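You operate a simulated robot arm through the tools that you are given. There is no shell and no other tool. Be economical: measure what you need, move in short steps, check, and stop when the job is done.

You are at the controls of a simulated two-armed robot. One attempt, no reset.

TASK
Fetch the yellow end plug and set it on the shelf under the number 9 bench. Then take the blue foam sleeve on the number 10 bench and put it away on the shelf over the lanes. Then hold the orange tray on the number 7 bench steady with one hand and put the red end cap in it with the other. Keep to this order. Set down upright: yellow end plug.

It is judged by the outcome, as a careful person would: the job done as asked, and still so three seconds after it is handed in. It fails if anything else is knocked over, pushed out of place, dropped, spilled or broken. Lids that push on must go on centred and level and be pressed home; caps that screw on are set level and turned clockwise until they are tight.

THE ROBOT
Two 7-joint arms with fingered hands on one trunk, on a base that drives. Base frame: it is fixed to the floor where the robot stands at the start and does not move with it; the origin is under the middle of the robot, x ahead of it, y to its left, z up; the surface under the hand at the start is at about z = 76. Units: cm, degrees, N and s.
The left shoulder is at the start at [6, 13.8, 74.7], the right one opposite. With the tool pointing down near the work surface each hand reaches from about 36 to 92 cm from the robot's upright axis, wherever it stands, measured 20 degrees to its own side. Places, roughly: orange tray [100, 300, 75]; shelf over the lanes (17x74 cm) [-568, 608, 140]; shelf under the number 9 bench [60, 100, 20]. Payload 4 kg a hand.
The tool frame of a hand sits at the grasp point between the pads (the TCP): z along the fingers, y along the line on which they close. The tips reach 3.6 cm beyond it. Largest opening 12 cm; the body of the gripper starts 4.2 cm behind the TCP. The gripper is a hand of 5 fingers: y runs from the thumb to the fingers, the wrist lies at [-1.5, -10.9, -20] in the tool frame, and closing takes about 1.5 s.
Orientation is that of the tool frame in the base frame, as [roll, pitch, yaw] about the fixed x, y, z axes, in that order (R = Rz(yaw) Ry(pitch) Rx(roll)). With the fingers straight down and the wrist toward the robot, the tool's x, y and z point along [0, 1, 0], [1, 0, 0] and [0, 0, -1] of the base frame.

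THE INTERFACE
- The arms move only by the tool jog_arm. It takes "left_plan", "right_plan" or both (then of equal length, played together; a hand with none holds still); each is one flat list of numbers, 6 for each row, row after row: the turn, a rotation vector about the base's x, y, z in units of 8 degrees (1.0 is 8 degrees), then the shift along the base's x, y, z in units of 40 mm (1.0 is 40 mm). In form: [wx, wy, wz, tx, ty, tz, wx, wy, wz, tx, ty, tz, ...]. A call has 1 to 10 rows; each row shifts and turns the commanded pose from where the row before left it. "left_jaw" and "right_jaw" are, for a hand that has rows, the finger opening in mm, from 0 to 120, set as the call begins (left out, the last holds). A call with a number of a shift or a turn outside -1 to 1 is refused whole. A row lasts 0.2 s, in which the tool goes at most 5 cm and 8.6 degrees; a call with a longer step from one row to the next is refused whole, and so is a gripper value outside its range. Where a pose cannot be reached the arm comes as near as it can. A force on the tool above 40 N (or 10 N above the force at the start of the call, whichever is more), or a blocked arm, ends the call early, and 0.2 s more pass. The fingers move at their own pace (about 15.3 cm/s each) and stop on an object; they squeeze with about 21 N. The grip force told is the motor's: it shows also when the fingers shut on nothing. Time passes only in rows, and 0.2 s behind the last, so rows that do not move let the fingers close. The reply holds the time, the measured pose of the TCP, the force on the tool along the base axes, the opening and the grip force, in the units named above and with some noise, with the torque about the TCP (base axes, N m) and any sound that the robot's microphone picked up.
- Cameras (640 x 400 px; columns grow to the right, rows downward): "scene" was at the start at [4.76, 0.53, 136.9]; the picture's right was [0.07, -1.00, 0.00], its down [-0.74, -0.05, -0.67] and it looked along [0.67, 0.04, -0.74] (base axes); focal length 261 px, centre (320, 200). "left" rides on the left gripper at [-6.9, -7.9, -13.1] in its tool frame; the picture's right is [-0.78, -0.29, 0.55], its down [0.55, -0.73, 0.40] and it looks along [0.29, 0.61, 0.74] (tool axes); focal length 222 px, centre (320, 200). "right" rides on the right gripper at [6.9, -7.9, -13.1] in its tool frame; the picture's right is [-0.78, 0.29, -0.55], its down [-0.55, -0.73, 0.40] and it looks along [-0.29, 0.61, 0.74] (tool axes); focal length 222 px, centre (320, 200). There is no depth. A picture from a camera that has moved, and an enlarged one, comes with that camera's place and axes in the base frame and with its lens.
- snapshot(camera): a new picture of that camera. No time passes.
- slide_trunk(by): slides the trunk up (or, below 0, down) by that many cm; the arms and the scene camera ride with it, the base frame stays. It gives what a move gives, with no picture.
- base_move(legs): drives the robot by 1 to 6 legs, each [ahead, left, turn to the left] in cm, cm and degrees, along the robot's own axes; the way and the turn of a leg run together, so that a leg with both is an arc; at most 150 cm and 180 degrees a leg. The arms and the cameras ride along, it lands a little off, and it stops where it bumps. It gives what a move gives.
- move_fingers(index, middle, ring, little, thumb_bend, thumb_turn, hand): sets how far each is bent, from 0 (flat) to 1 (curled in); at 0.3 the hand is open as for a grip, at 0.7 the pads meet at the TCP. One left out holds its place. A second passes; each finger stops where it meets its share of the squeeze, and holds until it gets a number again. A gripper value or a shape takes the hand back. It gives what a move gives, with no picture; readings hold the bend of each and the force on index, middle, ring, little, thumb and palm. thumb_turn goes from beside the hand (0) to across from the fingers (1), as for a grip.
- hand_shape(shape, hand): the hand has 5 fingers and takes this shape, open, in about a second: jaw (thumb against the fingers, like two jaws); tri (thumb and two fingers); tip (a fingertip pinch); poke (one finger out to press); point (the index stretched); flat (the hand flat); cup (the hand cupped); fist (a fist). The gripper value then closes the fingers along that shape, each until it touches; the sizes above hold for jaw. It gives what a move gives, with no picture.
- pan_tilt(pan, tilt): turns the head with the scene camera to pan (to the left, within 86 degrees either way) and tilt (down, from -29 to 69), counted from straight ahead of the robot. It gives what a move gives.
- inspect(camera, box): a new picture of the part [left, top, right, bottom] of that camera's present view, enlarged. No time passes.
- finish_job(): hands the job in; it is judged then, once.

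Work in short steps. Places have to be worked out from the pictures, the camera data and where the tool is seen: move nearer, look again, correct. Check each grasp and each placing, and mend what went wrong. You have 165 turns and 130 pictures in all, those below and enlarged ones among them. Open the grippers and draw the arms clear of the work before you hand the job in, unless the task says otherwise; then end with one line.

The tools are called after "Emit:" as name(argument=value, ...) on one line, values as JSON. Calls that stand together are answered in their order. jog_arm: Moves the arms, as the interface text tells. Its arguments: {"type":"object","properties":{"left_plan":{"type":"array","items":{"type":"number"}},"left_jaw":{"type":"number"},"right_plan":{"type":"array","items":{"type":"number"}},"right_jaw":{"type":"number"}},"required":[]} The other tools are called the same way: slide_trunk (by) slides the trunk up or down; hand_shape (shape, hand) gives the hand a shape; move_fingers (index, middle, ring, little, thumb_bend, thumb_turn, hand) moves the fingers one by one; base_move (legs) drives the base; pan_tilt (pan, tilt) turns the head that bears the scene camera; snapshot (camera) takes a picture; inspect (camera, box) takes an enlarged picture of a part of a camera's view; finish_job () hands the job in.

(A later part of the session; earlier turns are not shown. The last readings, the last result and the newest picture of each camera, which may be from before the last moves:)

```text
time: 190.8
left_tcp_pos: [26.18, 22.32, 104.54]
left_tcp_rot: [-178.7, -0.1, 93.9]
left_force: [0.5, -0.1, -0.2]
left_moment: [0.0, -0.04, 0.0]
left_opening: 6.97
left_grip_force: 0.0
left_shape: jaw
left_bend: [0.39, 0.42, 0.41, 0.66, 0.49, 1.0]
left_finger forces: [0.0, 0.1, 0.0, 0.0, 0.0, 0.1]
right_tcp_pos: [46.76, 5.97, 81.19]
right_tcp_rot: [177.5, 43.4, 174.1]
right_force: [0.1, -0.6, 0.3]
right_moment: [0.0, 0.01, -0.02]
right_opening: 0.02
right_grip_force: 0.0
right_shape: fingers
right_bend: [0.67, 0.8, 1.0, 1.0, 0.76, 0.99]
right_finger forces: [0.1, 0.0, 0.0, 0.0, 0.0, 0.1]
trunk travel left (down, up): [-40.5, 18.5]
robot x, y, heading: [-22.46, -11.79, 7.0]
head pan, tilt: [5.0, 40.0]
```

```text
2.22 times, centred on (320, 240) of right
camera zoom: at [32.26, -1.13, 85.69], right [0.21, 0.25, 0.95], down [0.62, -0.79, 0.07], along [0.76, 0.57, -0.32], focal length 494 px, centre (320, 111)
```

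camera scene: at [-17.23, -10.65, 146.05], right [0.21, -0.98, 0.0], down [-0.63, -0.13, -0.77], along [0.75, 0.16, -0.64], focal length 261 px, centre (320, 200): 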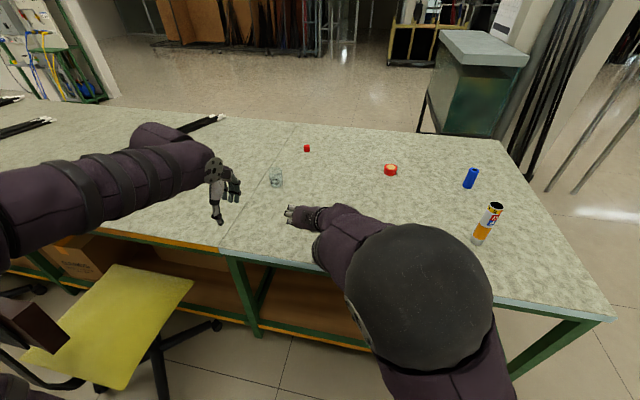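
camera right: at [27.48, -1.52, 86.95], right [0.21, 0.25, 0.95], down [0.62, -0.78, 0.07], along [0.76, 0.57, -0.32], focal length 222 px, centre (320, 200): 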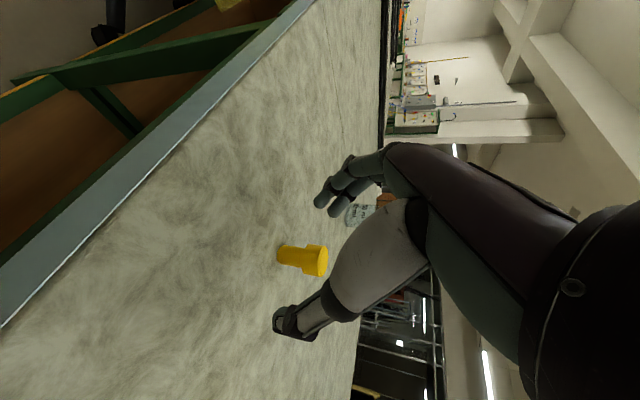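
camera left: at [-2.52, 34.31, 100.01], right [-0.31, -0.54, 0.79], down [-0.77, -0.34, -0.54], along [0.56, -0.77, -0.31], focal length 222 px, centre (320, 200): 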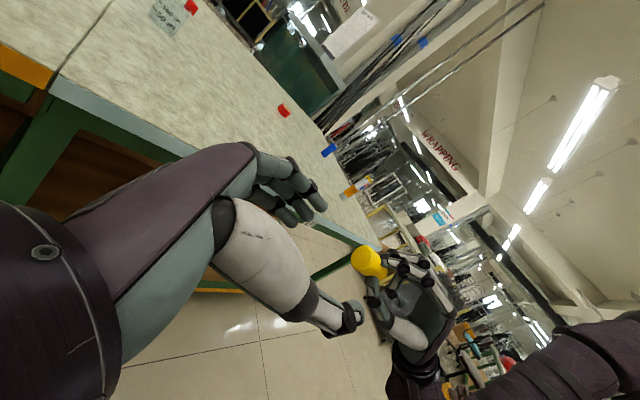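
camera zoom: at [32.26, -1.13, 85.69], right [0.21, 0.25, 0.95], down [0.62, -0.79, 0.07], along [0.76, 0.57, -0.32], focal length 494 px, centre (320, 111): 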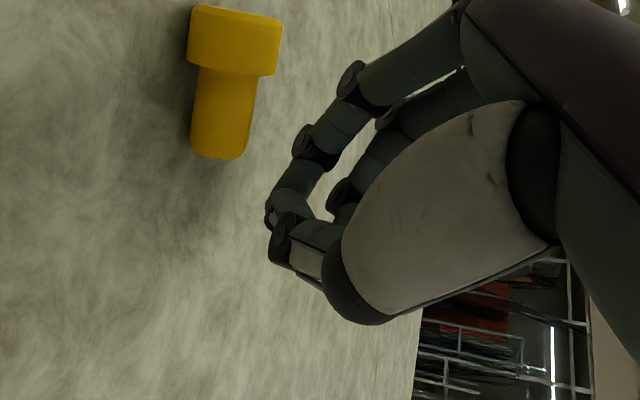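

The plug got tipped over (lying, head toward [42.5,10]). I'll lift the hand, return it to straight-down at yaw 133° (square across the shaft), pinch the shaft, then hand it to the left hand again — this time the left will place it directly on the shelf.

Emit:
jog_arm(right_plan=[0, 0, 0, -0.2, -0.2, 0.8, 0, 0, 0, 0, 0, 0.9, 0.1, 0.9, 0, 0, 0, 0.3, 0.1, 0.9, 0, 0, 0, 0, 0.1, 0.9, 0, 0, 0, 0, 0.1, 0.9, 0, 0, 0, 0, 0.1, 0.9, -0.5, 0, 0, 0, 0.1, 0.92, -0.9, 0, 0, 0, 0, 0, -1, 0, 0, 0, 0, 0, -1, 0, 0, 0])

Emit:
jog_arm(right_plan=[0, 0, -0.9, 0, 0, 0, 0, 0, -0.8, 0, 0, 0, 0, 0, 0, 0, 0, 0], right_jaw=70)

Emit:
snapshot(camera="right")

```text
refused: row 8 steps farther than a row can; nothing moved
```

```text
time: 191.6
left_tcp_pos: [26.24, 22.41, 104.65]
left_tcp_rot: [-178.7, -0.1, 93.8]
left_force: [-1.5, 0.3, -0.6]
left_moment: [-0.02, -0.04, 0.0]
left_opening: 7.01
left_grip_force: 0.0
left_shape: jaw
left_bend: [0.39, 0.42, 0.41, 0.66, 0.49, 1.0]
left_finger forces: [0.1, 0.0, 0.1, 0.0, 0.0, 0.0]
right_tcp_pos: [46.94, 6.02, 81.06]
right_tcp_rot: [177.6, 43.5, 160.4]
right_force: [0.4, -0.9, -0.1]
right_moment: [-0.01, 0.01, 0.02]
right_opening: 6.95
right_grip_force: 0.0
right_shape: jaw
right_bend: [0.39, 0.42, 0.41, 0.66, 0.49, 1.0]
right_finger forces: [0.1, 0.0, 0.0, 0.0, 0.1, 0.0]
trunk travel left (down, up): [-40.5, 18.5]
robot x, y, heading: [-22.94, -11.65, 6.8]
head pan, tilt: [5.0, 40.0]
```

```text
29 pictures are left
camera right: at [31.08, 2.57, 85.61], right [0.26, 0.19, 0.95], down [0.41, -0.91, 0.07], along [0.87, 0.37, -0.32], focal length 222 px, centre (320, 200)
```

right: 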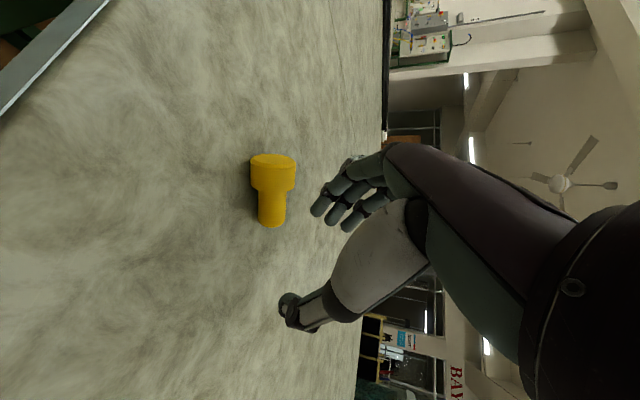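

Plug unmoved (tip [45,6.4], head end [42.4,10.1]). Now raise, un-tilt, and yaw to ~125°.

Emit:
jog_arm(right_plan=[0, 0, 0, -0.1, -0.1, 0.9, 0, 0, 0, -0.1, 0.1, 0.9, 0.3, 0.85, 0, -0.1, 0.1, 0.2, 0.3, 0.85, 0, -0.1, 0.1, 0, 0.3, 0.85, 0, -0.1, 0.1, 0, 0.3, 0.85, 0, -0.1, 0.1, 0, 0.3, 0.85, 0, -0.1, 0, 0, 0.3, 0.85, 0, 0, 0, 0])

Emit:
jog_arm(right_plan=[0, 0, -0.9, 0, 0, 0, 0, 0, -0.9, 0, 0, 0, 0, 0, -0.9, 0, 0, 0, 0, 0, -0.9, 0, 0, 0, 0, 0, -0.8, 0, 0, 0, 0, 0, 0, 0, 0, 0])

Emit:
snapshot(camera="right")

```text
time: 193.4
left_tcp_pos: [26.28, 22.35, 104.59]
left_tcp_rot: [-178.5, -0.2, 93.8]
left_force: [0.3, -1.1, -0.7]
left_moment: [0.01, -0.06, -0.01]
left_opening: 6.97
left_grip_force: 0.1
left_shape: jaw
left_bend: [0.39, 0.42, 0.41, 0.66, 0.49, 1.0]
left_finger forces: [0.0, 0.0, 0.0, 0.1, 0.0, 0.0]
right_tcp_pos: [44.17, 7.65, 89.06]
right_tcp_rot: [177.5, 0.1, 160.6]
right_force: [0.5, 0.2, 0.4]
right_moment: [0.0, -0.02, -0.02]
right_opening: 7.0
right_grip_force: 0.1
right_shape: jaw
right_bend: [0.39, 0.42, 0.41, 0.66, 0.49, 1.0]
right_finger forces: [0.0, 0.0, 0.0, 0.0, 0.1, 0.1]
trunk travel left (down, up): [-40.5, 18.5]
robot x, y, heading: [-22.61, -12.49, 6.8]
head pan, tilt: [5.0, 40.0]
```

```text
time: 194.8
left_tcp_pos: [26.2, 22.33, 104.52]
left_tcp_rot: [-178.6, -0.1, 93.7]
left_force: [0.1, 0.7, 0.6]
left_moment: [-0.01, -0.01, 0.03]
left_opening: 6.98
left_grip_force: 0.0
left_shape: jaw
left_bend: [0.39, 0.42, 0.41, 0.66, 0.49, 1.0]
left_finger forces: [0.0, 0.0, 0.1, 0.0, 0.1, 0.1]
right_tcp_pos: [44.25, 7.61, 89.08]
right_tcp_rot: [177.6, 0.2, 125.2]
right_force: [-0.3, -0.7, 0.6]
right_moment: [0.01, 0.02, 0.0]
right_opening: 6.97
right_grip_force: 0.0
right_shape: jaw
right_bend: [0.39, 0.42, 0.41, 0.66, 0.49, 1.0]
right_finger forces: [0.0, 0.1, 0.0, 0.0, 0.1, 0.0]
trunk travel left (down, up): [-40.5, 18.5]
robot x, y, heading: [-22.71, -12.12, 6.9]
head pan, tilt: [5.0, 40.0]
```

```text
28 pictures are left
camera right: at [33.33, 8.34, 101.82], right [0.67, -0.49, 0.56], down [-0.27, -0.86, -0.43], along [0.69, 0.13, -0.71], focal length 222 px, centre (320, 200)
```

right: 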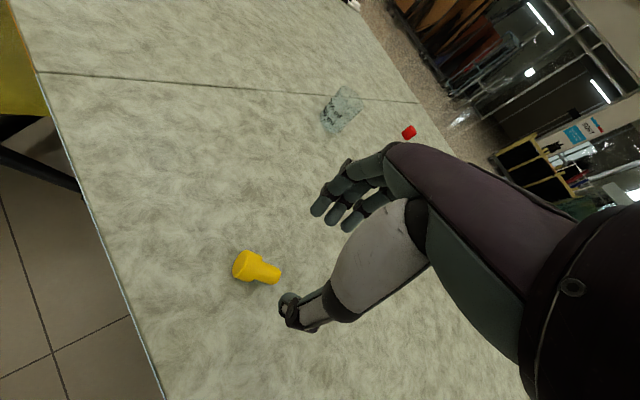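

The TCP is right above the shaft's middle. Descend to z≈80.3 and close.

Emit:
jog_arm(right_plan=[0, 0, 0.4, 0.05, -0.05, -0.8, 0, 0, 0.4, 0, 0, -0.8, 0, 0, 0, 0, 0, -0.6, 0, 0, 0, 0, 0, 0])

Emit:
jog_arm(right_plan=[0, 0, 0, 0, 0, 0, 0, 0, 0, 0, 0, 0, 0, 0, 0, 0, 0, 0, 0, 0, 0, 0, 0, 0, 0, 0, 0, 0, 0, 0, 0, 0, 0, 0, 0, 0], right_jaw=0)

Emit:
jog_arm(right_plan=[0, 0, 0, 0, 0, 0.5, 0, 0, 0, 0, 0, 0.8, 0, 0, 0, 0, 0, 0.8, 0, 0, 0, 0, 0, 0.8, 0, 0, 0, 0, 0, 0])

Emit:
snapshot(camera="right")

```text
time: 195.8
left_tcp_pos: [26.13, 22.53, 104.53]
left_tcp_rot: [-178.6, 0.0, 93.9]
left_force: [-0.1, 0.3, 0.5]
left_moment: [0.0, 0.01, 0.0]
left_opening: 6.95
left_grip_force: 0.0
left_shape: jaw
left_bend: [0.39, 0.42, 0.41, 0.66, 0.49, 1.0]
left_finger forces: [0.0, 0.0, 0.0, 0.1, 0.1, 0.0]
right_tcp_pos: [44.23, 7.39, 80.27]
right_tcp_rot: [177.6, 0.2, 131.6]
right_force: [-0.3, 1.1, -0.9]
right_moment: [0.0, 0.01, -0.02]
right_opening: 6.98
right_grip_force: 0.1
right_shape: jaw
right_bend: [0.39, 0.42, 0.41, 0.66, 0.49, 1.0]
right_finger forces: [0.1, 0.0, 0.0, 0.0, 0.0, 0.0]
trunk travel left (down, up): [-40.5, 18.5]
robot x, y, heading: [-22.32, -11.97, 6.8]
head pan, tilt: [5.0, 40.0]
```

```text
time: 197.2
left_tcp_pos: [26.15, 22.42, 104.54]
left_tcp_rot: [-178.6, -0.1, 93.9]
left_force: [-0.4, 0.8, 0.2]
left_moment: [0.04, 0.01, 0.01]
left_opening: 6.95
left_grip_force: 0.1
left_shape: jaw
left_bend: [0.39, 0.42, 0.41, 0.66, 0.49, 1.0]
left_finger forces: [0.0, 0.0, 0.1, 0.0, 0.1, 0.0]
right_tcp_pos: [44.25, 7.46, 80.21]
right_tcp_rot: [177.6, 0.2, 131.8]
right_force: [-0.5, -0.4, 1.2]
right_moment: [0.0, 0.01, 0.0]
right_opening: 1.39
right_grip_force: 21.1
right_shape: jaw
right_bend: [0.61, 0.64, 0.69, 0.7, 0.71, 1.0]
right_finger forces: [10.7, 5.5, 0.0, 0.0, 17.7, 0.0]
trunk travel left (down, up): [-40.5, 18.5]
robot x, y, heading: [-22.76, -12.27, 6.9]
head pan, tilt: [5.0, 40.0]
```

```text
time: 198.4
left_tcp_pos: [26.27, 22.37, 104.58]
left_tcp_rot: [-178.6, -0.1, 94.0]
left_force: [0.1, 0.1, 0.4]
left_moment: [0.02, 0.0, -0.01]
left_opening: 6.97
left_grip_force: 0.1
left_shape: jaw
left_bend: [0.39, 0.42, 0.41, 0.66, 0.49, 1.0]
left_finger forces: [0.0, 0.0, 0.1, 0.1, 0.0, 0.0]
right_tcp_pos: [44.27, 7.54, 91.6]
right_tcp_rot: [177.7, 0.2, 131.5]
right_force: [0.1, 0.3, 0.1]
right_moment: [0.03, 0.0, 0.01]
right_opening: 1.35
right_grip_force: 21.4
right_shape: jaw
right_bend: [0.61, 0.64, 0.69, 0.7, 0.71, 1.0]
right_finger forces: [10.2, 5.7, 0.0, 0.0, 17.3, 0.0]
trunk travel left (down, up): [-40.5, 18.5]
robot x, y, heading: [-22.09, -12.14, 6.9]
head pan, tilt: [5.0, 40.0]
```

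```text
27 pictures are left
camera right: at [33.49, 7.02, 104.52], right [0.72, -0.41, 0.56], down [-0.17, -0.89, -0.43], along [0.67, 0.21, -0.71], focal length 222 px, centre (320, 200)
```

right: 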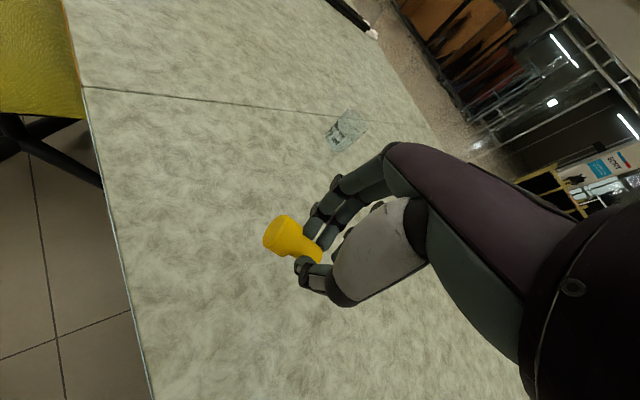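

Excellent grip: shaft pinched, head exposed. Rotate the right hand so the head points left, and bring the left hand around pointing right, as before.

Emit:
jog_arm(right_plan=[0, 0, -0.87, -0.1, -0.31, 0.35, 0, 0, -0.87, -0.1, -0.31, 0.35, 0, 0, -0.87, -0.1, -0.31, 0.35, 0, 0, -0.87, -0.1, -0.31, 0.35, 0, 0, -0.87, -0.1, -0.31, 0.35, 0, 0, -0.87, -0.1, -0.31, 0.35, 0, 0, 0, 0, 0, 0, 0, 0, 0, 0, 0, 0, 0, 0, 0, 0, 0, 0, 0, 0, 0, 0, 0, 0], left_plan=[-0.95, 0, -0.05, 0.35, 0.3, 0, -0.95, 0, -0.05, 0.35, 0.3, 0, -0.95, 0, -0.05, 0.35, 0.3, 0, -0.95, 0, -0.05, 0.35, 0.3, 0, -0.95, 0, -0.05, 0.35, 0, 0, -0.95, 0, -0.05, 0.35, 0, 0, -0.95, 0, -0.05, 0.35, 0, 0, -0.95, 0, -0.05, 0.35, 0, -0.2, -0.95, 0, -0.05, 0.35, 0, -0.2, -0.95, 0, -0.05, 0.35, 0, -0.2], left_jaw=80)

Emit:
jog_arm(left_plan=[-0.85, 0, 0, 0.3, 0, -0.3, -0.85, 0, 0, 0.1, 0, -0.3, 0, 0, 0, 0, 0, -0.3, 0, 0, 0, 0, 0, 0])

Emit:
inspect(camera="scene", box=[160, 120, 460, 310])

```text
time: 200.6
left_tcp_pos: [40.22, 27.27, 102.14]
left_tcp_rot: [-172.7, 75.9, 93.9]
left_force: [-1.0, 0.2, 0.3]
left_moment: [-0.04, -0.04, 0.01]
left_opening: 7.97
left_grip_force: 0.1
left_shape: jaw
left_bend: [0.36, 0.39, 0.38, 0.61, 0.43, 1.0]
left_finger forces: [0.1, 0.0, 0.0, 0.0, 0.1, 0.1]
right_tcp_pos: [42.0, -0.03, 100.21]
right_tcp_rot: [177.6, 0.2, 89.9]
right_force: [-0.3, 0.0, -0.2]
right_moment: [-0.04, -0.05, -0.03]
right_opening: 1.36
right_grip_force: 21.2
right_shape: jaw
right_bend: [0.61, 0.64, 0.69, 0.7, 0.71, 1.0]
right_finger forces: [10.2, 5.7, 0.0, 0.0, 17.3, 0.0]
trunk travel left (down, up): [-40.5, 18.5]
robot x, y, heading: [-22.46, -12.43, 7.0]
head pan, tilt: [5.0, 40.0]
```

```text
time: 201.6
left_tcp_pos: [41.8, 27.14, 98.49]
left_tcp_rot: [-116.0, 88.9, 150.5]
left_force: [-0.3, 0.0, -0.9]
left_moment: [0.03, -0.01, 0.01]
left_opening: 7.96
left_grip_force: 0.1
left_shape: jaw
left_bend: [0.36, 0.39, 0.38, 0.61, 0.43, 1.0]
left_finger forces: [0.0, 0.0, 0.0, 0.0, 0.0, 0.0]
right_tcp_pos: [41.8, -0.0, 100.19]
right_tcp_rot: [177.8, 0.2, 90.0]
right_force: [0.2, -0.3, -0.7]
right_moment: [0.03, 0.0, 0.01]
right_opening: 1.34
right_grip_force: 21.1
right_shape: jaw
right_bend: [0.61, 0.64, 0.69, 0.7, 0.71, 1.0]
right_finger forces: [10.1, 5.6, 0.0, 0.1, 17.3, 0.0]
trunk travel left (down, up): [-40.5, 18.5]
robot x, y, heading: [-22.31, -11.8, 6.9]
head pan, tilt: [5.0, 40.0]
```

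```text
2.11 times, centred on (310, 215) of scene
camera zoom: at [-17.21, -10.64, 146.05], right [0.21, -0.98, 0.0], down [-0.63, -0.13, -0.77], along [0.75, 0.16, -0.64], focal length 549 px, centre (341, 168)
```

zoom: 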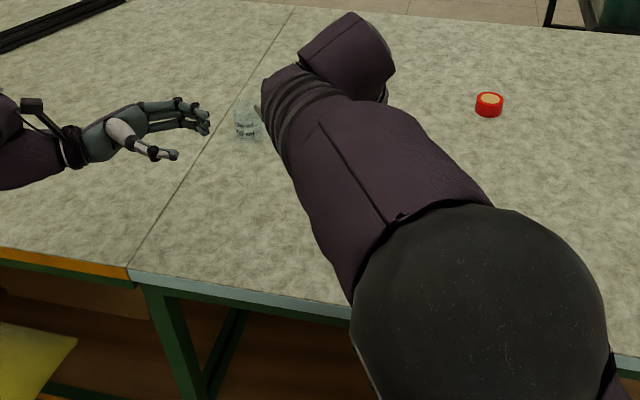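

Approach along y to y≈15 and check with the left camera.

Emit:
jog_arm(left_plan=[0, 0, 0, 0, -0.9, -0.1, 0, 0, 0, 0, -0.9, -0.1, 0, 0, 0, 0, -0.9, 0, 0, 0, 0, 0, -0.3, 0, 0, 0, 0, 0, 0, 0])

Emit:
snapshot(camera="left")

```text
time: 202.8
left_tcp_pos: [41.75, 15.11, 97.68]
left_tcp_rot: [-122.0, 88.8, 144.4]
left_force: [0.1, -0.6, 0.1]
left_moment: [0.03, 0.02, 0.01]
left_opening: 7.97
left_grip_force: 0.2
left_shape: jaw
left_bend: [0.36, 0.39, 0.38, 0.61, 0.43, 1.0]
left_finger forces: [0.1, 0.1, 0.0, 0.1, 0.0, 0.0]
right_tcp_pos: [41.88, 0.1, 100.12]
right_tcp_rot: [177.6, 0.2, 90.0]
right_force: [-0.3, -0.1, -0.5]
right_moment: [-0.01, 0.01, -0.01]
right_opening: 1.34
right_grip_force: 21.2
right_shape: jaw
right_bend: [0.61, 0.64, 0.69, 0.7, 0.71, 1.0]
right_finger forces: [10.0, 5.6, 0.1, 0.1, 17.3, 0.0]
trunk travel left (down, up): [-40.5, 18.5]
robot x, y, heading: [-22.6, -12.1, 7.0]
head pan, tilt: [5.0, 40.0]
```

```text
25 pictures are left
camera left: at [34.77, 28.56, 104.9], right [-0.31, -0.54, 0.78], down [-0.77, -0.34, -0.54], along [0.56, -0.77, -0.3], focal length 222 px, centre (320, 200)
```

left: 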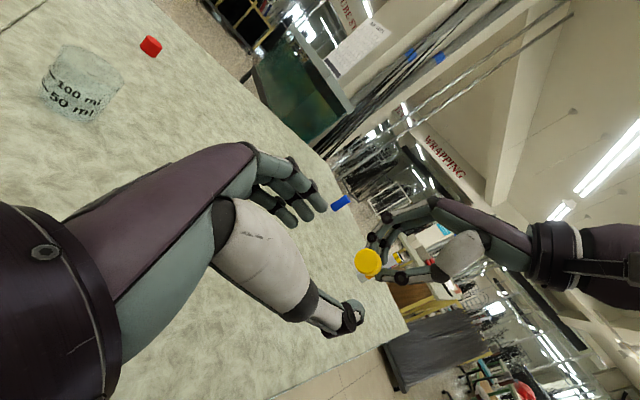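

Alignment matches the earlier successful handover. Advance to y≈5.0 and close the left hand.

Emit:
jog_arm(left_plan=[0, 0, 0, 0, -0.85, 0, 0, 0, 0, 0, -0.85, 0, 0, 0, 0, 0, -0.8, 0, 0, 0, 0, 0, 0, 0])

Emit:
jog_arm(left_plan=[0, 0, 0, 0, 0, 0, 0, 0, 0, 0, 0, 0, 0, 0, 0, 0, 0, 0, 0, 0, 0, 0, 0, 0, 0, 0, 0, 0, 0, 0, 0, 0, 0, 0, 0, 0], left_jaw=0)

Emit:
inspect(camera="left", box=[220, 150, 460, 350])

```text
time: 203.8
left_tcp_pos: [41.48, 5.3, 98.01]
left_tcp_rot: [-116.0, 88.9, 150.4]
left_force: [0.6, -0.3, 0.3]
left_moment: [0.01, -0.03, -0.03]
left_opening: 7.95
left_grip_force: 0.2
left_shape: jaw
left_bend: [0.36, 0.39, 0.38, 0.61, 0.43, 1.0]
left_finger forces: [0.0, 0.0, 0.0, 0.0, 0.0, 0.0]
right_tcp_pos: [41.87, -0.14, 100.2]
right_tcp_rot: [177.7, 0.2, 90.0]
right_force: [-0.9, -0.6, -1.1]
right_moment: [0.01, 0.01, -0.05]
right_opening: 1.32
right_grip_force: 20.7
right_shape: jaw
right_bend: [0.61, 0.64, 0.69, 0.7, 0.71, 1.0]
right_finger forces: [10.1, 5.7, 0.0, 0.0, 17.3, 0.0]
trunk travel left (down, up): [-40.5, 18.5]
robot x, y, heading: [-22.75, -11.98, 6.9]
head pan, tilt: [5.0, 40.0]
```

```text
time: 205.2
left_tcp_pos: [41.6, 5.31, 97.83]
left_tcp_rot: [-120.4, 88.9, 146.1]
left_force: [-3.0, 4.9, -0.7]
left_moment: [0.05, 0.01, -0.07]
left_opening: 2.3
left_grip_force: 20.7
left_shape: jaw
left_bend: [0.47, 0.53, 0.55, 0.71, 0.72, 1.0]
left_finger forces: [4.1, 11.9, 0.1, 0.0, 18.6, 0.0]
right_tcp_pos: [41.89, 0.02, 100.29]
right_tcp_rot: [177.6, 0.2, 90.0]
right_force: [3.3, -4.2, 0.1]
right_moment: [-0.11, -0.08, -0.14]
right_opening: 1.35
right_grip_force: 21.3
right_shape: jaw
right_bend: [0.61, 0.64, 0.69, 0.7, 0.72, 1.0]
right_finger forces: [13.5, 6.4, 0.1, 0.0, 17.4, 0.1]
trunk travel left (down, up): [-40.5, 18.5]
robot x, y, heading: [-22.4, -12.53, 7.0]
head pan, tilt: [5.0, 40.0]
```

```text
2.00 times, centred on (340, 250) of left
camera zoom: at [34.67, 18.7, 105.07], right [-0.31, -0.54, 0.78], down [-0.77, -0.34, -0.54], along [0.56, -0.77, -0.3], focal length 444 px, centre (280, 100)
```

zoom: 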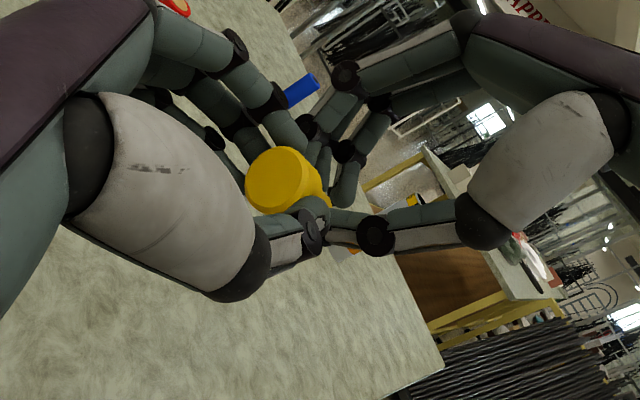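

Left has the head. Open the right hand, raise it clear and move it to the right.

Emit:
jog_arm(right_plan=[0, 0, 0, 0, 0, 0, 0, 0, 0, 0, 0, 0, 0, 0, 0, 0, 0, 0, 0, 0, 0, 0, 0, 0.6, 0, 0, 0, 0, 0, 0.9, 0, 0, 0, 0, 0, 0.9, 0, 0, 0, 0, -0.6, 0.6, 0, 0, 0, -0.2, -0.9, 0, 0, 0, 0, -0.2, -0.9, 0, 0, 0, 0, -0.2, -0.9, 0], right_jaw=60)

Emit:
jog_arm(left_plan=[0.95, 0, 0.04, 0, 0.1, 0.2, 0.95, 0, 0.04, 0, 0.1, 0.2, 0.95, 0, 0.04, 0, 0.1, 0.2, 0.95, 0, 0.04, 0, 0.1, 0.2, 0.95, 0, 0.04, 0, 0.1, 0.2, 0.95, 0, 0.04, 0, 0.1, 0.2, 0.95, 0, 0.04, 0, 0, 0.2, 0.95, 0, 0.04, 0, 0, 0.1, 0.95, 0, 0.04, 0, 0, 0, 0.95, 0, 0.04, 0, 0, 0])

Emit:
jog_arm(left_plan=[0.85, 0, 0, 0, 0, 0, 0.85, 0, 0, 0, 0, 0, 0, 0, 0, 0, 0, 0])

Emit:
inspect(camera="left", box=[220, 150, 420, 310])

```text
time: 207.4
left_tcp_pos: [41.61, 5.13, 97.95]
left_tcp_rot: [-122.9, 88.8, 143.4]
left_force: [0.4, 0.5, 0.2]
left_moment: [0.02, -0.02, -0.01]
left_opening: 2.28
left_grip_force: 21.3
left_shape: jaw
left_bend: [0.47, 0.53, 0.55, 0.71, 0.72, 1.0]
left_finger forces: [5.6, 12.1, 0.0, 0.1, 17.4, 0.1]
right_tcp_pos: [39.5, -13.04, 112.02]
right_tcp_rot: [177.7, 0.1, 89.9]
right_force: [0.6, 0.2, -0.5]
right_moment: [0.02, 0.01, 0.02]
right_opening: 6.01
right_grip_force: 0.0
right_shape: jaw
right_bend: [0.42, 0.46, 0.44, 0.69, 0.56, 1.0]
right_finger forces: [0.0, 0.0, 0.0, 0.1, 0.0, 0.1]
trunk travel left (down, up): [-40.5, 18.5]
robot x, y, heading: [-22.55, -12.27, 7.1]
head pan, tilt: [5.0, 40.0]
```

```text
time: 209.6
left_tcp_pos: [41.89, 7.38, 103.8]
left_tcp_rot: [-178.1, 13.5, 92.8]
left_force: [-0.2, 0.3, -0.1]
left_moment: [-0.01, 0.04, 0.02]
left_opening: 2.29
left_grip_force: 20.5
left_shape: jaw
left_bend: [0.47, 0.53, 0.55, 0.71, 0.72, 1.0]
left_finger forces: [5.6, 12.3, 0.0, 0.0, 17.5, 0.1]
right_tcp_pos: [39.55, -13.07, 112.16]
right_tcp_rot: [177.6, 0.2, 90.0]
right_force: [0.3, 0.0, 0.0]
right_moment: [0.04, -0.01, 0.01]
right_opening: 5.98
right_grip_force: 0.0
right_shape: jaw
right_bend: [0.42, 0.46, 0.44, 0.69, 0.56, 1.0]
right_finger forces: [0.0, 0.0, 0.1, 0.1, 0.0, 0.0]
trunk travel left (down, up): [-40.5, 18.5]
robot x, y, heading: [-22.51, -12.24, 7.2]
head pan, tilt: [5.0, 40.0]
```

```text
time: 210.4
left_tcp_pos: [41.66, 7.48, 103.78]
left_tcp_rot: [-178.7, -0.3, 92.8]
left_force: [-0.3, -0.1, -0.3]
left_moment: [-0.02, -0.01, -0.02]
left_opening: 2.24
left_grip_force: 21.7
left_shape: jaw
left_bend: [0.47, 0.53, 0.55, 0.71, 0.72, 1.0]
left_finger forces: [5.8, 12.3, 0.0, 0.0, 17.4, 0.0]
right_tcp_pos: [39.53, -12.9, 112.11]
right_tcp_rot: [177.6, 0.2, 90.0]
right_force: [-0.3, -0.4, -0.8]
right_moment: [-0.01, 0.02, 0.0]
right_opening: 6.0
right_grip_force: 0.1
right_shape: jaw
right_bend: [0.42, 0.46, 0.44, 0.69, 0.56, 1.0]
right_finger forces: [0.0, 0.1, 0.0, 0.1, 0.0, 0.1]
trunk travel left (down, up): [-40.5, 18.5]
robot x, y, heading: [-22.54, -12.35, 7.1]
head pan, tilt: [5.0, 40.0]
```

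```text
2.50 times, centred on (320, 230) of left
camera zoom: at [34.49, 0.05, 116.9], right [-0.26, -0.8, -0.54], down [-0.77, 0.51, -0.38], along [0.58, 0.32, -0.75], focal length 555 px, centre (320, 125)
```

zoom: 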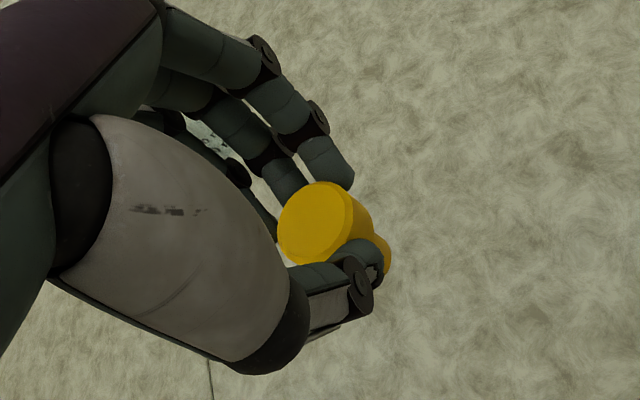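

The plug is upright and straight in the left hand. Now back away, lower the trunk (right arm raised), and pre-extend the left arm so that a straight drive forward inserts it over the shelf.

Emit:
base_move(legs=[[-36, 13.5, 0]])

Emit:
jog_arm(right_plan=[0, 0, 0, -0.2, 0, 0.9, 0, 0, 0, -0.2, 0, 0.9, 0, 0, 0, -0.2, 0, 0.9, 0, 0, 0, -0.2, 0, 0.9, 0, 0, 0, -0.2, 0, 0.9, 0, 0, 0, -0.2, 0, 0.9, 0, 0, 0, 0, 0, 0])

Emit:
slide_trunk(by=-38)

Emit:
jog_arm(left_plan=[0, 0, 0, 0.22, 0.6, -0.85, 0, 0, 0, 0.22, 0.6, -0.85, 0, 0, 0, 0.22, 0.6, -0.85, 0, 0, 0, 0.22, 0.6, -0.85, 0, 0, 0, 0.22, 0.6, -0.85, 0, 0, 0, 0.22, 0.6, -0.85, 0, 0, 0, 0.22, 0.6, -0.85, 0, 0, 0, 0.22, 0.6, -0.85, 0, 0, 0, 0.2, 0.6, -0.85, 0, 0, 0, 0.2, 0.6, -0.8])

Emit:
snapshot(camera="scene")

```text
time: 212.8
left_tcp_pos: [4.47, 16.21, 103.82]
left_tcp_rot: [-178.7, -0.2, 92.3]
left_force: [0.1, 0.9, -0.5]
left_moment: [0.0, -0.01, 0.0]
left_opening: 2.23
left_grip_force: 21.3
left_shape: jaw
left_bend: [0.47, 0.53, 0.55, 0.71, 0.72, 1.0]
left_finger forces: [5.7, 12.2, 0.1, 0.0, 17.3, 0.0]
right_tcp_pos: [2.08, -4.17, 112.14]
right_tcp_rot: [177.6, 0.2, 89.5]
right_force: [0.3, 0.4, 0.3]
right_moment: [0.0, 0.01, -0.02]
right_opening: 5.98
right_grip_force: 0.0
right_shape: jaw
right_bend: [0.42, 0.46, 0.44, 0.69, 0.56, 1.0]
right_finger forces: [0.0, 0.1, 0.0, 0.0, 0.1, 0.0]
trunk travel left (down, up): [-40.5, 18.5]
robot x, y, heading: [-60.13, -2.59, 6.5]
head pan, tilt: [5.0, 40.0]
```

```text
time: 214.4
left_tcp_pos: [4.52, 16.22, 103.64]
left_tcp_rot: [-178.8, -0.1, 92.3]
left_force: [-0.5, -0.1, -0.1]
left_moment: [-0.03, -0.03, 0.01]
left_opening: 2.24
left_grip_force: 21.1
left_shape: jaw
left_bend: [0.47, 0.53, 0.55, 0.71, 0.72, 1.0]
left_finger forces: [5.7, 12.3, 0.0, 0.0, 17.4, 0.0]
right_tcp_pos: [-2.57, -3.94, 133.77]
right_tcp_rot: [177.7, 0.2, 89.5]
right_force: [-0.9, 0.6, -0.2]
right_moment: [-0.02, 0.03, 0.02]
right_opening: 5.99
right_grip_force: 0.0
right_shape: jaw
right_bend: [0.42, 0.46, 0.44, 0.69, 0.56, 1.0]
right_finger forces: [0.1, 0.1, 0.0, 0.1, 0.1, 0.0]
trunk travel left (down, up): [-40.5, 18.5]
robot x, y, heading: [-59.89, -2.72, 6.6]
head pan, tilt: [5.0, 40.0]
```

```text
time: 218.1
left_tcp_pos: [4.46, 16.25, 65.69]
left_tcp_rot: [-178.7, -0.1, 92.2]
left_force: [0.1, -0.3, -0.8]
left_moment: [0.05, -0.01, 0.01]
left_opening: 2.25
left_grip_force: 21.5
left_shape: jaw
left_bend: [0.47, 0.53, 0.55, 0.71, 0.72, 1.0]
left_finger forces: [5.8, 12.5, 0.1, 0.1, 17.4, 0.1]
right_tcp_pos: [-2.67, -4.02, 95.76]
right_tcp_rot: [177.6, 0.2, 89.5]
right_force: [-0.5, -0.1, 0.4]
right_moment: [0.02, -0.02, -0.01]
right_opening: 5.98
right_grip_force: 0.1
right_shape: jaw
right_bend: [0.42, 0.46, 0.44, 0.69, 0.56, 1.0]
right_finger forces: [0.0, 0.1, 0.0, 0.0, 0.1, 0.1]
trunk travel left (down, up): [-2.5, 56.5]
robot x, y, heading: [-59.89, -2.78, 6.2]
head pan, tilt: [5.0, 40.0]
```

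```text
time: 220.3
left_tcp_pos: [13.23, 40.34, 32.24]
left_tcp_rot: [-178.7, -0.3, 92.2]
left_force: [0.7, 0.5, 0.4]
left_moment: [-0.02, 0.04, -0.02]
left_opening: 2.23
left_grip_force: 20.8
left_shape: jaw
left_bend: [0.47, 0.53, 0.55, 0.71, 0.72, 1.0]
left_finger forces: [5.8, 12.5, 0.1, 0.0, 17.3, 0.1]
right_tcp_pos: [-2.75, -4.0, 95.66]
right_tcp_rot: [177.6, 0.2, 89.5]
right_force: [0.0, -0.3, -0.7]
right_moment: [0.03, -0.03, 0.04]
right_opening: 6.02
right_grip_force: 0.0
right_shape: jaw
right_bend: [0.42, 0.46, 0.44, 0.69, 0.56, 1.0]
right_finger forces: [0.0, 0.0, 0.0, 0.1, 0.0, 0.0]
trunk travel left (down, up): [-2.5, 56.5]
robot x, y, heading: [-59.77, -2.64, 6.4]
head pan, tilt: [5.0, 40.0]
```

```text
22 pictures are left
camera scene: at [-54.62, -1.39, 108.06], right [0.2, -0.98, 0.0], down [-0.63, -0.13, -0.77], along [0.75, 0.15, -0.64], focal length 261 px, centre (320, 200)
```

scene: 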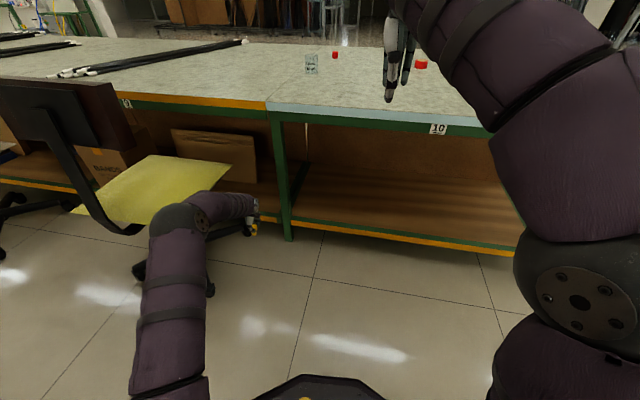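

Left elbow clears the chair by a few cm. Yaw the hand −10° to keep its camera away from the leg, then drive forward ~26 cm.

Emit:
jog_arm(left_plan=[0, 0, -0.62, 0, 0, 0, 0, 0, -0.62, 0, 0, 0, 0, 0, 0, 0, 0, 0])

Emit:
base_move(legs=[[20, 1.5, 0]])

Emit:
inspect(camera="scene", box=[150, 120, 420, 300])

```text
time: 221.1
left_tcp_pos: [13.18, 40.38, 32.1]
left_tcp_rot: [-178.7, -0.1, 82.3]
left_force: [-0.1, 0.0, 0.3]
left_moment: [0.02, 0.0, 0.0]
left_opening: 2.26
left_grip_force: 20.6
left_shape: jaw
left_bend: [0.47, 0.53, 0.55, 0.71, 0.72, 1.0]
left_finger forces: [5.7, 12.4, 0.0, 0.0, 17.4, 0.0]
right_tcp_pos: [-2.6, -3.99, 95.75]
right_tcp_rot: [177.6, 0.2, 89.4]
right_force: [0.4, -0.3, -0.6]
right_moment: [-0.03, 0.0, -0.03]
right_opening: 5.99
right_grip_force: 0.0
right_shape: jaw
right_bend: [0.42, 0.46, 0.44, 0.69, 0.56, 1.0]
right_finger forces: [0.0, 0.0, 0.1, 0.1, 0.0, 0.1]
trunk travel left (down, up): [-2.5, 56.5]
robot x, y, heading: [-59.79, -2.87, 6.3]
head pan, tilt: [5.0, 40.0]
```

```text
time: 222.7
left_tcp_pos: [32.14, 44.23, 31.95]
left_tcp_rot: [-178.7, -0.1, 82.6]
left_force: [-0.1, -0.4, -0.3]
left_moment: [0.03, -0.01, -0.02]
left_opening: 2.24
left_grip_force: 21.1
left_shape: jaw
left_bend: [0.47, 0.53, 0.55, 0.71, 0.72, 1.0]
left_finger forces: [5.6, 12.3, 0.0, 0.0, 17.2, 0.1]
right_tcp_pos: [16.55, -0.28, 95.79]
right_tcp_rot: [177.5, 0.2, 89.7]
right_force: [0.5, -0.8, 0.2]
right_moment: [0.02, -0.01, -0.01]
right_opening: 5.98
right_grip_force: 0.1
right_shape: jaw
right_bend: [0.42, 0.46, 0.44, 0.69, 0.56, 1.0]
right_finger forces: [0.0, 0.0, 0.0, 0.1, 0.1, 0.0]
trunk travel left (down, up): [-2.5, 56.5]
robot x, y, heading: [-40.67, 1.11, 6.7]
head pan, tilt: [5.0, 40.0]
```

```text
2.22 times, centred on (285, 210) of scene
camera zoom: at [-35.47, 2.25, 108.05], right [0.2, -0.98, 0.0], down [-0.63, -0.13, -0.77], along [0.75, 0.15, -0.64], focal length 580 px, centre (398, 178)
```

zoom: 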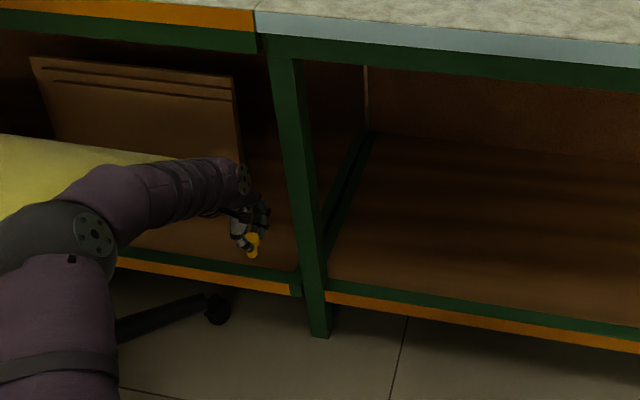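

Clear so far. Extend the arm the last 7 cm (elbow draws inward), then lower to z≈24.

Emit:
jog_arm(left_plan=[0, 0, 0, 0.6, 0.07, 0, 0, 0, 0, 0.6, 0.07, 0, 0, 0, 0, 0.6, 0.06, 0, 0, 0, 0, 0, 0, -0.6, 0, 0, 0, 0, 0, -0.6, 0, 0, 0, 0, 0, -0.6, 0, 0, 0, 0, 0, 0])

Emit:
snapshot(camera="left")

```text
time: 224.3
left_tcp_pos: [38.78, 44.46, 25.48]
left_tcp_rot: [-178.6, -0.1, 82.7]
left_force: [-0.3, -0.7, -0.5]
left_moment: [0.04, 0.01, 0.01]
left_opening: 2.27
left_grip_force: 20.6
left_shape: jaw
left_bend: [0.47, 0.53, 0.55, 0.71, 0.72, 1.0]
left_finger forces: [5.8, 12.2, 0.0, 0.0, 17.0, 0.0]
left hand out of reach, approached as far as the arm can: row 5, 6
right_tcp_pos: [16.49, -0.14, 95.76]
right_tcp_rot: [177.5, 0.1, 89.7]
right_force: [0.1, 0.1, -0.1]
right_moment: [-0.01, -0.01, 0.02]
right_opening: 5.96
right_grip_force: 0.0
right_shape: jaw
right_bend: [0.42, 0.46, 0.44, 0.69, 0.56, 1.0]
right_finger forces: [0.1, 0.0, 0.0, 0.0, 0.1, 0.0]
trunk travel left (down, up): [-2.5, 56.5]
robot x, y, heading: [-41.02, 0.99, 6.7]
head pan, tilt: [5.0, 40.0]
```

```text
20 pictures are left
camera left: at [30.36, 38.39, 38.76], right [-0.4, -0.74, -0.54], down [-0.67, 0.64, -0.38], along [0.63, 0.21, -0.75], focal length 222 px, centre (320, 200)
```

left: 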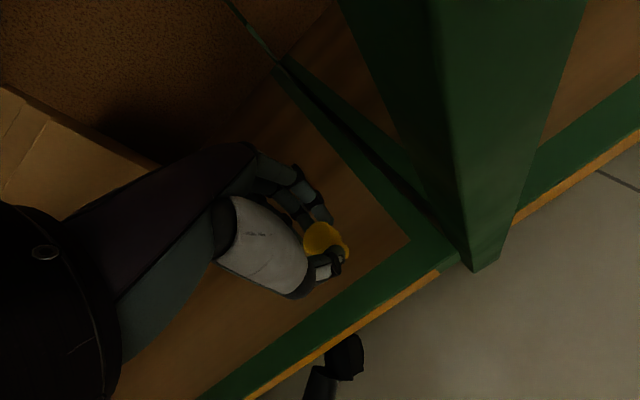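

The plug would sit only ~1 cm from the lip; move the base 3 cm further in, then lower gently.

Emit:
base_move(legs=[[3, 0.3, 0]])

Emit:
jog_arm(left_plan=[0, 0, 0, 0, 0, -0.2, 0, 0, 0, 0, 0, -0.15, 0, 0, 0, 0, 0, 0])

Emit:
jog_arm(left_plan=[0, 0, 0, 0, 0, -0.06, 0, 0, 0, 0, 0, 0])

```text
time: 225.1
left_tcp_pos: [41.74, 44.99, 25.58]
left_tcp_rot: [-178.7, -0.1, 82.5]
left_force: [0.4, -0.1, 0.2]
left_moment: [0.0, -0.01, 0.0]
left_opening: 2.23
left_grip_force: 20.8
left_shape: jaw
left_bend: [0.47, 0.53, 0.55, 0.71, 0.72, 1.0]
left_finger forces: [5.8, 12.1, 0.0, 0.0, 16.9, 0.0]
right_tcp_pos: [19.49, 0.36, 95.78]
right_tcp_rot: [177.7, 0.2, 89.7]
right_force: [-0.2, -0.2, 0.5]
right_moment: [0.0, 0.02, 0.01]
right_opening: 6.01
right_grip_force: 0.0
right_shape: jaw
right_bend: [0.42, 0.46, 0.44, 0.69, 0.56, 1.0]
right_finger forces: [0.1, 0.1, 0.0, 0.1, 0.0, 0.0]
trunk travel left (down, up): [-2.5, 56.5]
robot x, y, heading: [-37.53, 1.72, 6.3]
head pan, tilt: [5.0, 40.0]
```

```text
time: 225.9
left_tcp_pos: [41.57, 44.76, 23.94]
left_tcp_rot: [-178.7, 0.0, 82.6]
left_force: [-0.6, 0.1, -0.3]
left_moment: [-0.02, 0.01, 0.03]
left_opening: 2.23
left_grip_force: 21.4
left_shape: jaw
left_bend: [0.47, 0.53, 0.55, 0.71, 0.72, 1.0]
left_finger forces: [5.9, 12.2, 0.0, 0.0, 17.0, 0.1]
left hand out of reach, approached as far as the arm can: row 1
right_tcp_pos: [19.55, 0.43, 95.74]
right_tcp_rot: [177.7, 0.2, 89.7]
right_force: [0.1, -1.2, -0.4]
right_moment: [0.0, -0.03, 0.0]
right_opening: 5.98
right_grip_force: 0.1
right_shape: jaw
right_bend: [0.42, 0.46, 0.44, 0.69, 0.56, 1.0]
right_finger forces: [0.0, 0.0, 0.1, 0.0, 0.0, 0.0]
trunk travel left (down, up): [-2.5, 56.5]
robot x, y, heading: [-37.93, 1.58, 6.5]
head pan, tilt: [5.0, 40.0]
```

```text
time: 226.5
left_tcp_pos: [41.47, 44.8, 23.81]
left_tcp_rot: [-178.6, -0.1, 82.5]
left_force: [0.2, 0.6, 0.4]
left_moment: [-0.02, 0.0, 0.02]
left_opening: 2.24
left_grip_force: 21.0
left_shape: jaw
left_bend: [0.47, 0.53, 0.55, 0.71, 0.72, 1.0]
left_finger forces: [5.8, 12.3, 0.0, 0.1, 17.0, 0.1]
right_tcp_pos: [19.53, 0.38, 95.77]
right_tcp_rot: [177.6, 0.3, 89.7]
right_force: [-0.1, -0.3, -0.5]
right_moment: [0.0, 0.02, -0.05]
right_opening: 6.0
right_grip_force: 0.0
right_shape: jaw
right_bend: [0.42, 0.46, 0.44, 0.69, 0.56, 1.0]
right_finger forces: [0.0, 0.0, 0.0, 0.1, 0.0, 0.0]
trunk travel left (down, up): [-2.5, 56.5]
robot x, y, heading: [-37.87, 1.67, 6.6]
head pan, tilt: [5.0, 40.0]
```

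Continue in quarter-centimetre steps until contact.

Emit:
jog_arm(left_plan=[0, 0, 0, 0, 0, -0.06, 0, 0, 0, 0, 0, 0])

Emit:
jog_arm(left_plan=[0, 0, 0, 0, 0, -0.05, 0, 0, 0, 0, 0, 0])

```text
time: 227.1
left_tcp_pos: [41.45, 44.82, 23.63]
left_tcp_rot: [-178.8, -0.2, 82.6]
left_force: [0.2, 0.5, 3.8]
left_moment: [0.01, -0.07, -0.02]
left_opening: 2.22
left_grip_force: 21.0
left_shape: jaw
left_bend: [0.47, 0.53, 0.55, 0.71, 0.72, 1.0]
left_finger forces: [5.9, 12.6, 0.0, 0.0, 17.7, 0.0]
right_tcp_pos: [19.35, 0.54, 95.81]
right_tcp_rot: [177.6, 0.2, 89.7]
right_force: [-0.8, 0.7, 0.0]
right_moment: [-0.01, 0.03, 0.02]
right_opening: 5.98
right_grip_force: 0.1
right_shape: jaw
right_bend: [0.42, 0.46, 0.44, 0.69, 0.56, 1.0]
right_finger forces: [0.0, 0.1, 0.0, 0.0, 0.1, 0.0]
trunk travel left (down, up): [-2.5, 56.5]
robot x, y, heading: [-37.45, 1.87, 6.5]
head pan, tilt: [5.0, 40.0]
```

```text
time: 227.7
left_tcp_pos: [41.45, 44.83, 23.54]
left_tcp_rot: [-178.8, -0.2, 82.6]
left_force: [0.3, 1.4, 10.6]
left_moment: [-0.01, -0.17, 0.0]
left_opening: 2.25
left_grip_force: 21.0
left_shape: jaw
left_bend: [0.47, 0.53, 0.55, 0.71, 0.72, 1.0]
left_finger forces: [6.0, 13.4, 0.1, 0.0, 19.2, 0.1]
right_tcp_pos: [19.43, 0.44, 95.88]
right_tcp_rot: [177.7, 0.3, 89.7]
right_force: [0.1, -0.6, 0.1]
right_moment: [0.02, 0.0, 0.01]
right_opening: 5.99
right_grip_force: 0.0
right_shape: jaw
right_bend: [0.42, 0.46, 0.44, 0.69, 0.56, 1.0]
right_finger forces: [0.0, 0.0, 0.1, 0.0, 0.0, 0.0]
trunk travel left (down, up): [-2.5, 56.5]
robot x, y, heading: [-37.57, 1.69, 7.0]
head pan, tilt: [5.0, 40.0]
```

Contact, but the moment suggests a slight tilt forward. Look closely before releasing.

Emit:
inspect(camera="left", box=[240, 170, 440, 320])

```text
2.67 times, centred on (340, 245) of left
camera zoom: at [32.97, 38.8, 36.71], right [-0.4, -0.74, -0.54], down [-0.67, 0.64, -0.38], along [0.63, 0.21, -0.75], focal length 592 px, centre (267, 80)
```

zoom: 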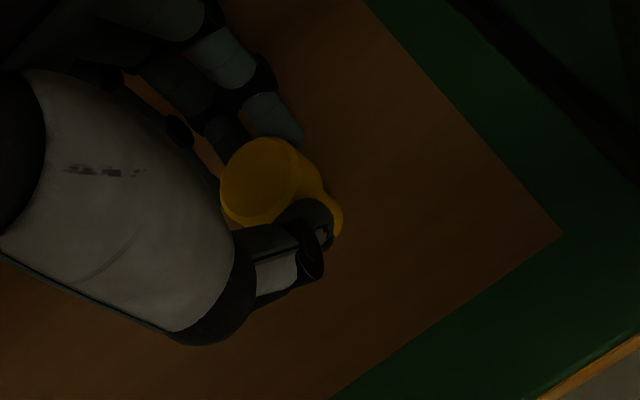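

The plug looks straight in the hand. Unload slightly and open, then lift straight up.

Emit:
jog_arm(left_plan=[0, 0, 0, 0, 0, 0.04, 0, 0, 0, 0, 0, 0])

Emit:
jog_arm(left_plan=[0, 0, 0, 0, 0, 0, 0, 0, 0, 0, 0, 0, 0, 0, 0, 0, 0, 0, 0, 0, 0, 0, 0, 0], left_jaw=60)

Emit:
inspect(camera="left", box=[220, 150, 440, 320])

```text
time: 228.3
left_tcp_pos: [41.41, 44.76, 23.53]
left_tcp_rot: [-178.7, -0.1, 82.6]
left_force: [1.5, 1.0, 7.7]
left_moment: [0.01, -0.15, 0.02]
left_opening: 2.28
left_grip_force: 20.9
left_shape: jaw
left_bend: [0.47, 0.53, 0.55, 0.71, 0.72, 1.0]
left_finger forces: [6.0, 13.5, 0.0, 0.1, 18.1, 0.0]
right_tcp_pos: [19.58, 0.37, 95.8]
right_tcp_rot: [177.7, 0.2, 89.7]
right_force: [-0.2, 0.6, -0.1]
right_moment: [0.02, -0.03, 0.01]
right_opening: 6.0
right_grip_force: 0.0
right_shape: jaw
right_bend: [0.42, 0.46, 0.44, 0.69, 0.56, 1.0]
right_finger forces: [0.0, 0.0, 0.1, 0.0, 0.0, 0.0]
trunk travel left (down, up): [-2.5, 56.5]
robot x, y, heading: [-37.6, 1.37, 7.0]
head pan, tilt: [5.0, 40.0]
```

```text
time: 229.3
left_tcp_pos: [41.36, 44.91, 23.54]
left_tcp_rot: [-178.7, -0.1, 82.6]
left_force: [-0.2, -0.2, -0.4]
left_moment: [0.0, 0.01, 0.02]
left_opening: 5.98
left_grip_force: 0.0
left_shape: jaw
left_bend: [0.42, 0.46, 0.44, 0.69, 0.56, 1.0]
left_finger forces: [0.0, 0.1, 0.1, 0.0, 0.0, 0.0]
right_tcp_pos: [19.53, 0.46, 95.72]
right_tcp_rot: [177.7, 0.2, 89.8]
right_force: [0.6, 0.3, -0.3]
right_moment: [0.01, 0.0, 0.02]
right_opening: 5.97
right_grip_force: 0.1
right_shape: jaw
right_bend: [0.42, 0.46, 0.44, 0.69, 0.56, 1.0]
right_finger forces: [0.0, 0.0, 0.0, 0.0, 0.0, 0.0]
trunk travel left (down, up): [-2.5, 56.5]
robot x, y, heading: [-37.52, 1.38, 6.8]
head pan, tilt: [5.0, 40.0]
```

```text
2.35 times, centred on (330, 235) of left
camera zoom: at [32.98, 38.82, 36.71], right [-0.4, -0.74, -0.54], down [-0.67, 0.64, -0.38], along [0.63, 0.21, -0.75], focal length 523 px, centre (296, 118)
```

zoom: 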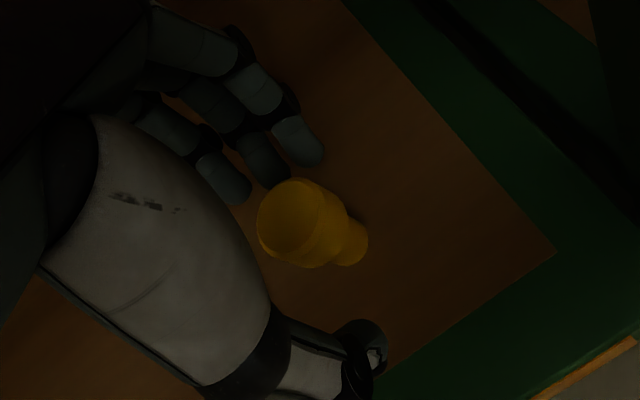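

The plug stands upright on the shelf. Open wider, lift straight up slowly, then back out with the base.

Emit:
jog_arm(left_plan=[0, 0, 0, 0, 0, 0, 0, 0, 0, 0, 0, 0, 0, 0, 0, 0, 0, 0.3, 0, 0, 0, 0, 0, 0.6, 0, 0, 0, 0, 0, 0.6, 0, 0, 0, 0, 0, 0.6, 0, 0, 0, 0, 0, 0], left_jaw=85)

Emit:
base_move(legs=[[-30, -2, 0]])

Emit:
inspect(camera="scene", box=[120, 120, 400, 300])

```text
time: 230.9
left_tcp_pos: [41.54, 44.73, 31.97]
left_tcp_rot: [-178.6, -0.1, 82.5]
left_force: [-0.8, -0.3, 0.0]
left_moment: [0.03, -0.02, 0.03]
left_opening: 8.47
left_grip_force: 0.0
left_shape: jaw
left_bend: [0.35, 0.38, 0.36, 0.59, 0.41, 0.99]
left_finger forces: [0.0, 0.0, 0.0, 0.1, 0.0, 0.0]
right_tcp_pos: [19.48, 0.38, 95.81]
right_tcp_rot: [177.6, 0.2, 89.6]
right_force: [-0.7, 0.1, 0.4]
right_moment: [0.0, 0.05, 0.02]
right_opening: 5.99
right_grip_force: 0.0
right_shape: jaw
right_bend: [0.42, 0.46, 0.44, 0.69, 0.56, 1.0]
right_finger forces: [0.0, 0.0, 0.0, 0.0, 0.1, 0.0]
trunk travel left (down, up): [-2.5, 56.5]
robot x, y, heading: [-37.52, 1.45, 6.6]
head pan, tilt: [5.0, 40.0]
```

```text
time: 233.0
left_tcp_pos: [12.26, 39.36, 32.01]
left_tcp_rot: [-178.6, -0.2, 82.6]
left_force: [0.2, -0.1, -0.7]
left_moment: [0.0, -0.03, 0.01]
left_opening: 8.47
left_grip_force: 0.0
left_shape: jaw
left_bend: [0.35, 0.38, 0.36, 0.59, 0.41, 0.99]
left_finger forces: [0.1, 0.0, 0.0, 0.0, 0.0, 0.0]
right_tcp_pos: [-9.74, -4.96, 95.73]
right_tcp_rot: [177.6, 0.2, 89.6]
right_force: [-0.5, 0.3, 0.1]
right_moment: [0.01, -0.01, 0.02]
right_opening: 5.98
right_grip_force: 0.0
right_shape: jaw
right_bend: [0.42, 0.46, 0.44, 0.69, 0.56, 1.0]
right_finger forces: [0.0, 0.1, 0.0, 0.1, 0.0, 0.1]
trunk travel left (down, up): [-2.5, 56.5]
robot x, y, heading: [-66.81, -3.53, 6.6]
head pan, tilt: [5.0, 40.0]
```

```text
2.22 times, centred on (260, 210) of scene
camera zoom: at [-61.78, -2.49, 108.05], right [0.2, -0.98, 0.0], down [-0.63, -0.13, -0.77], along [0.75, 0.15, -0.64], focal length 580 px, centre (453, 178)
```

zoom: 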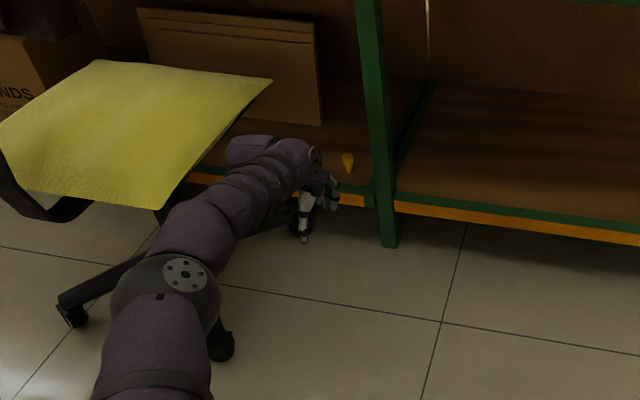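

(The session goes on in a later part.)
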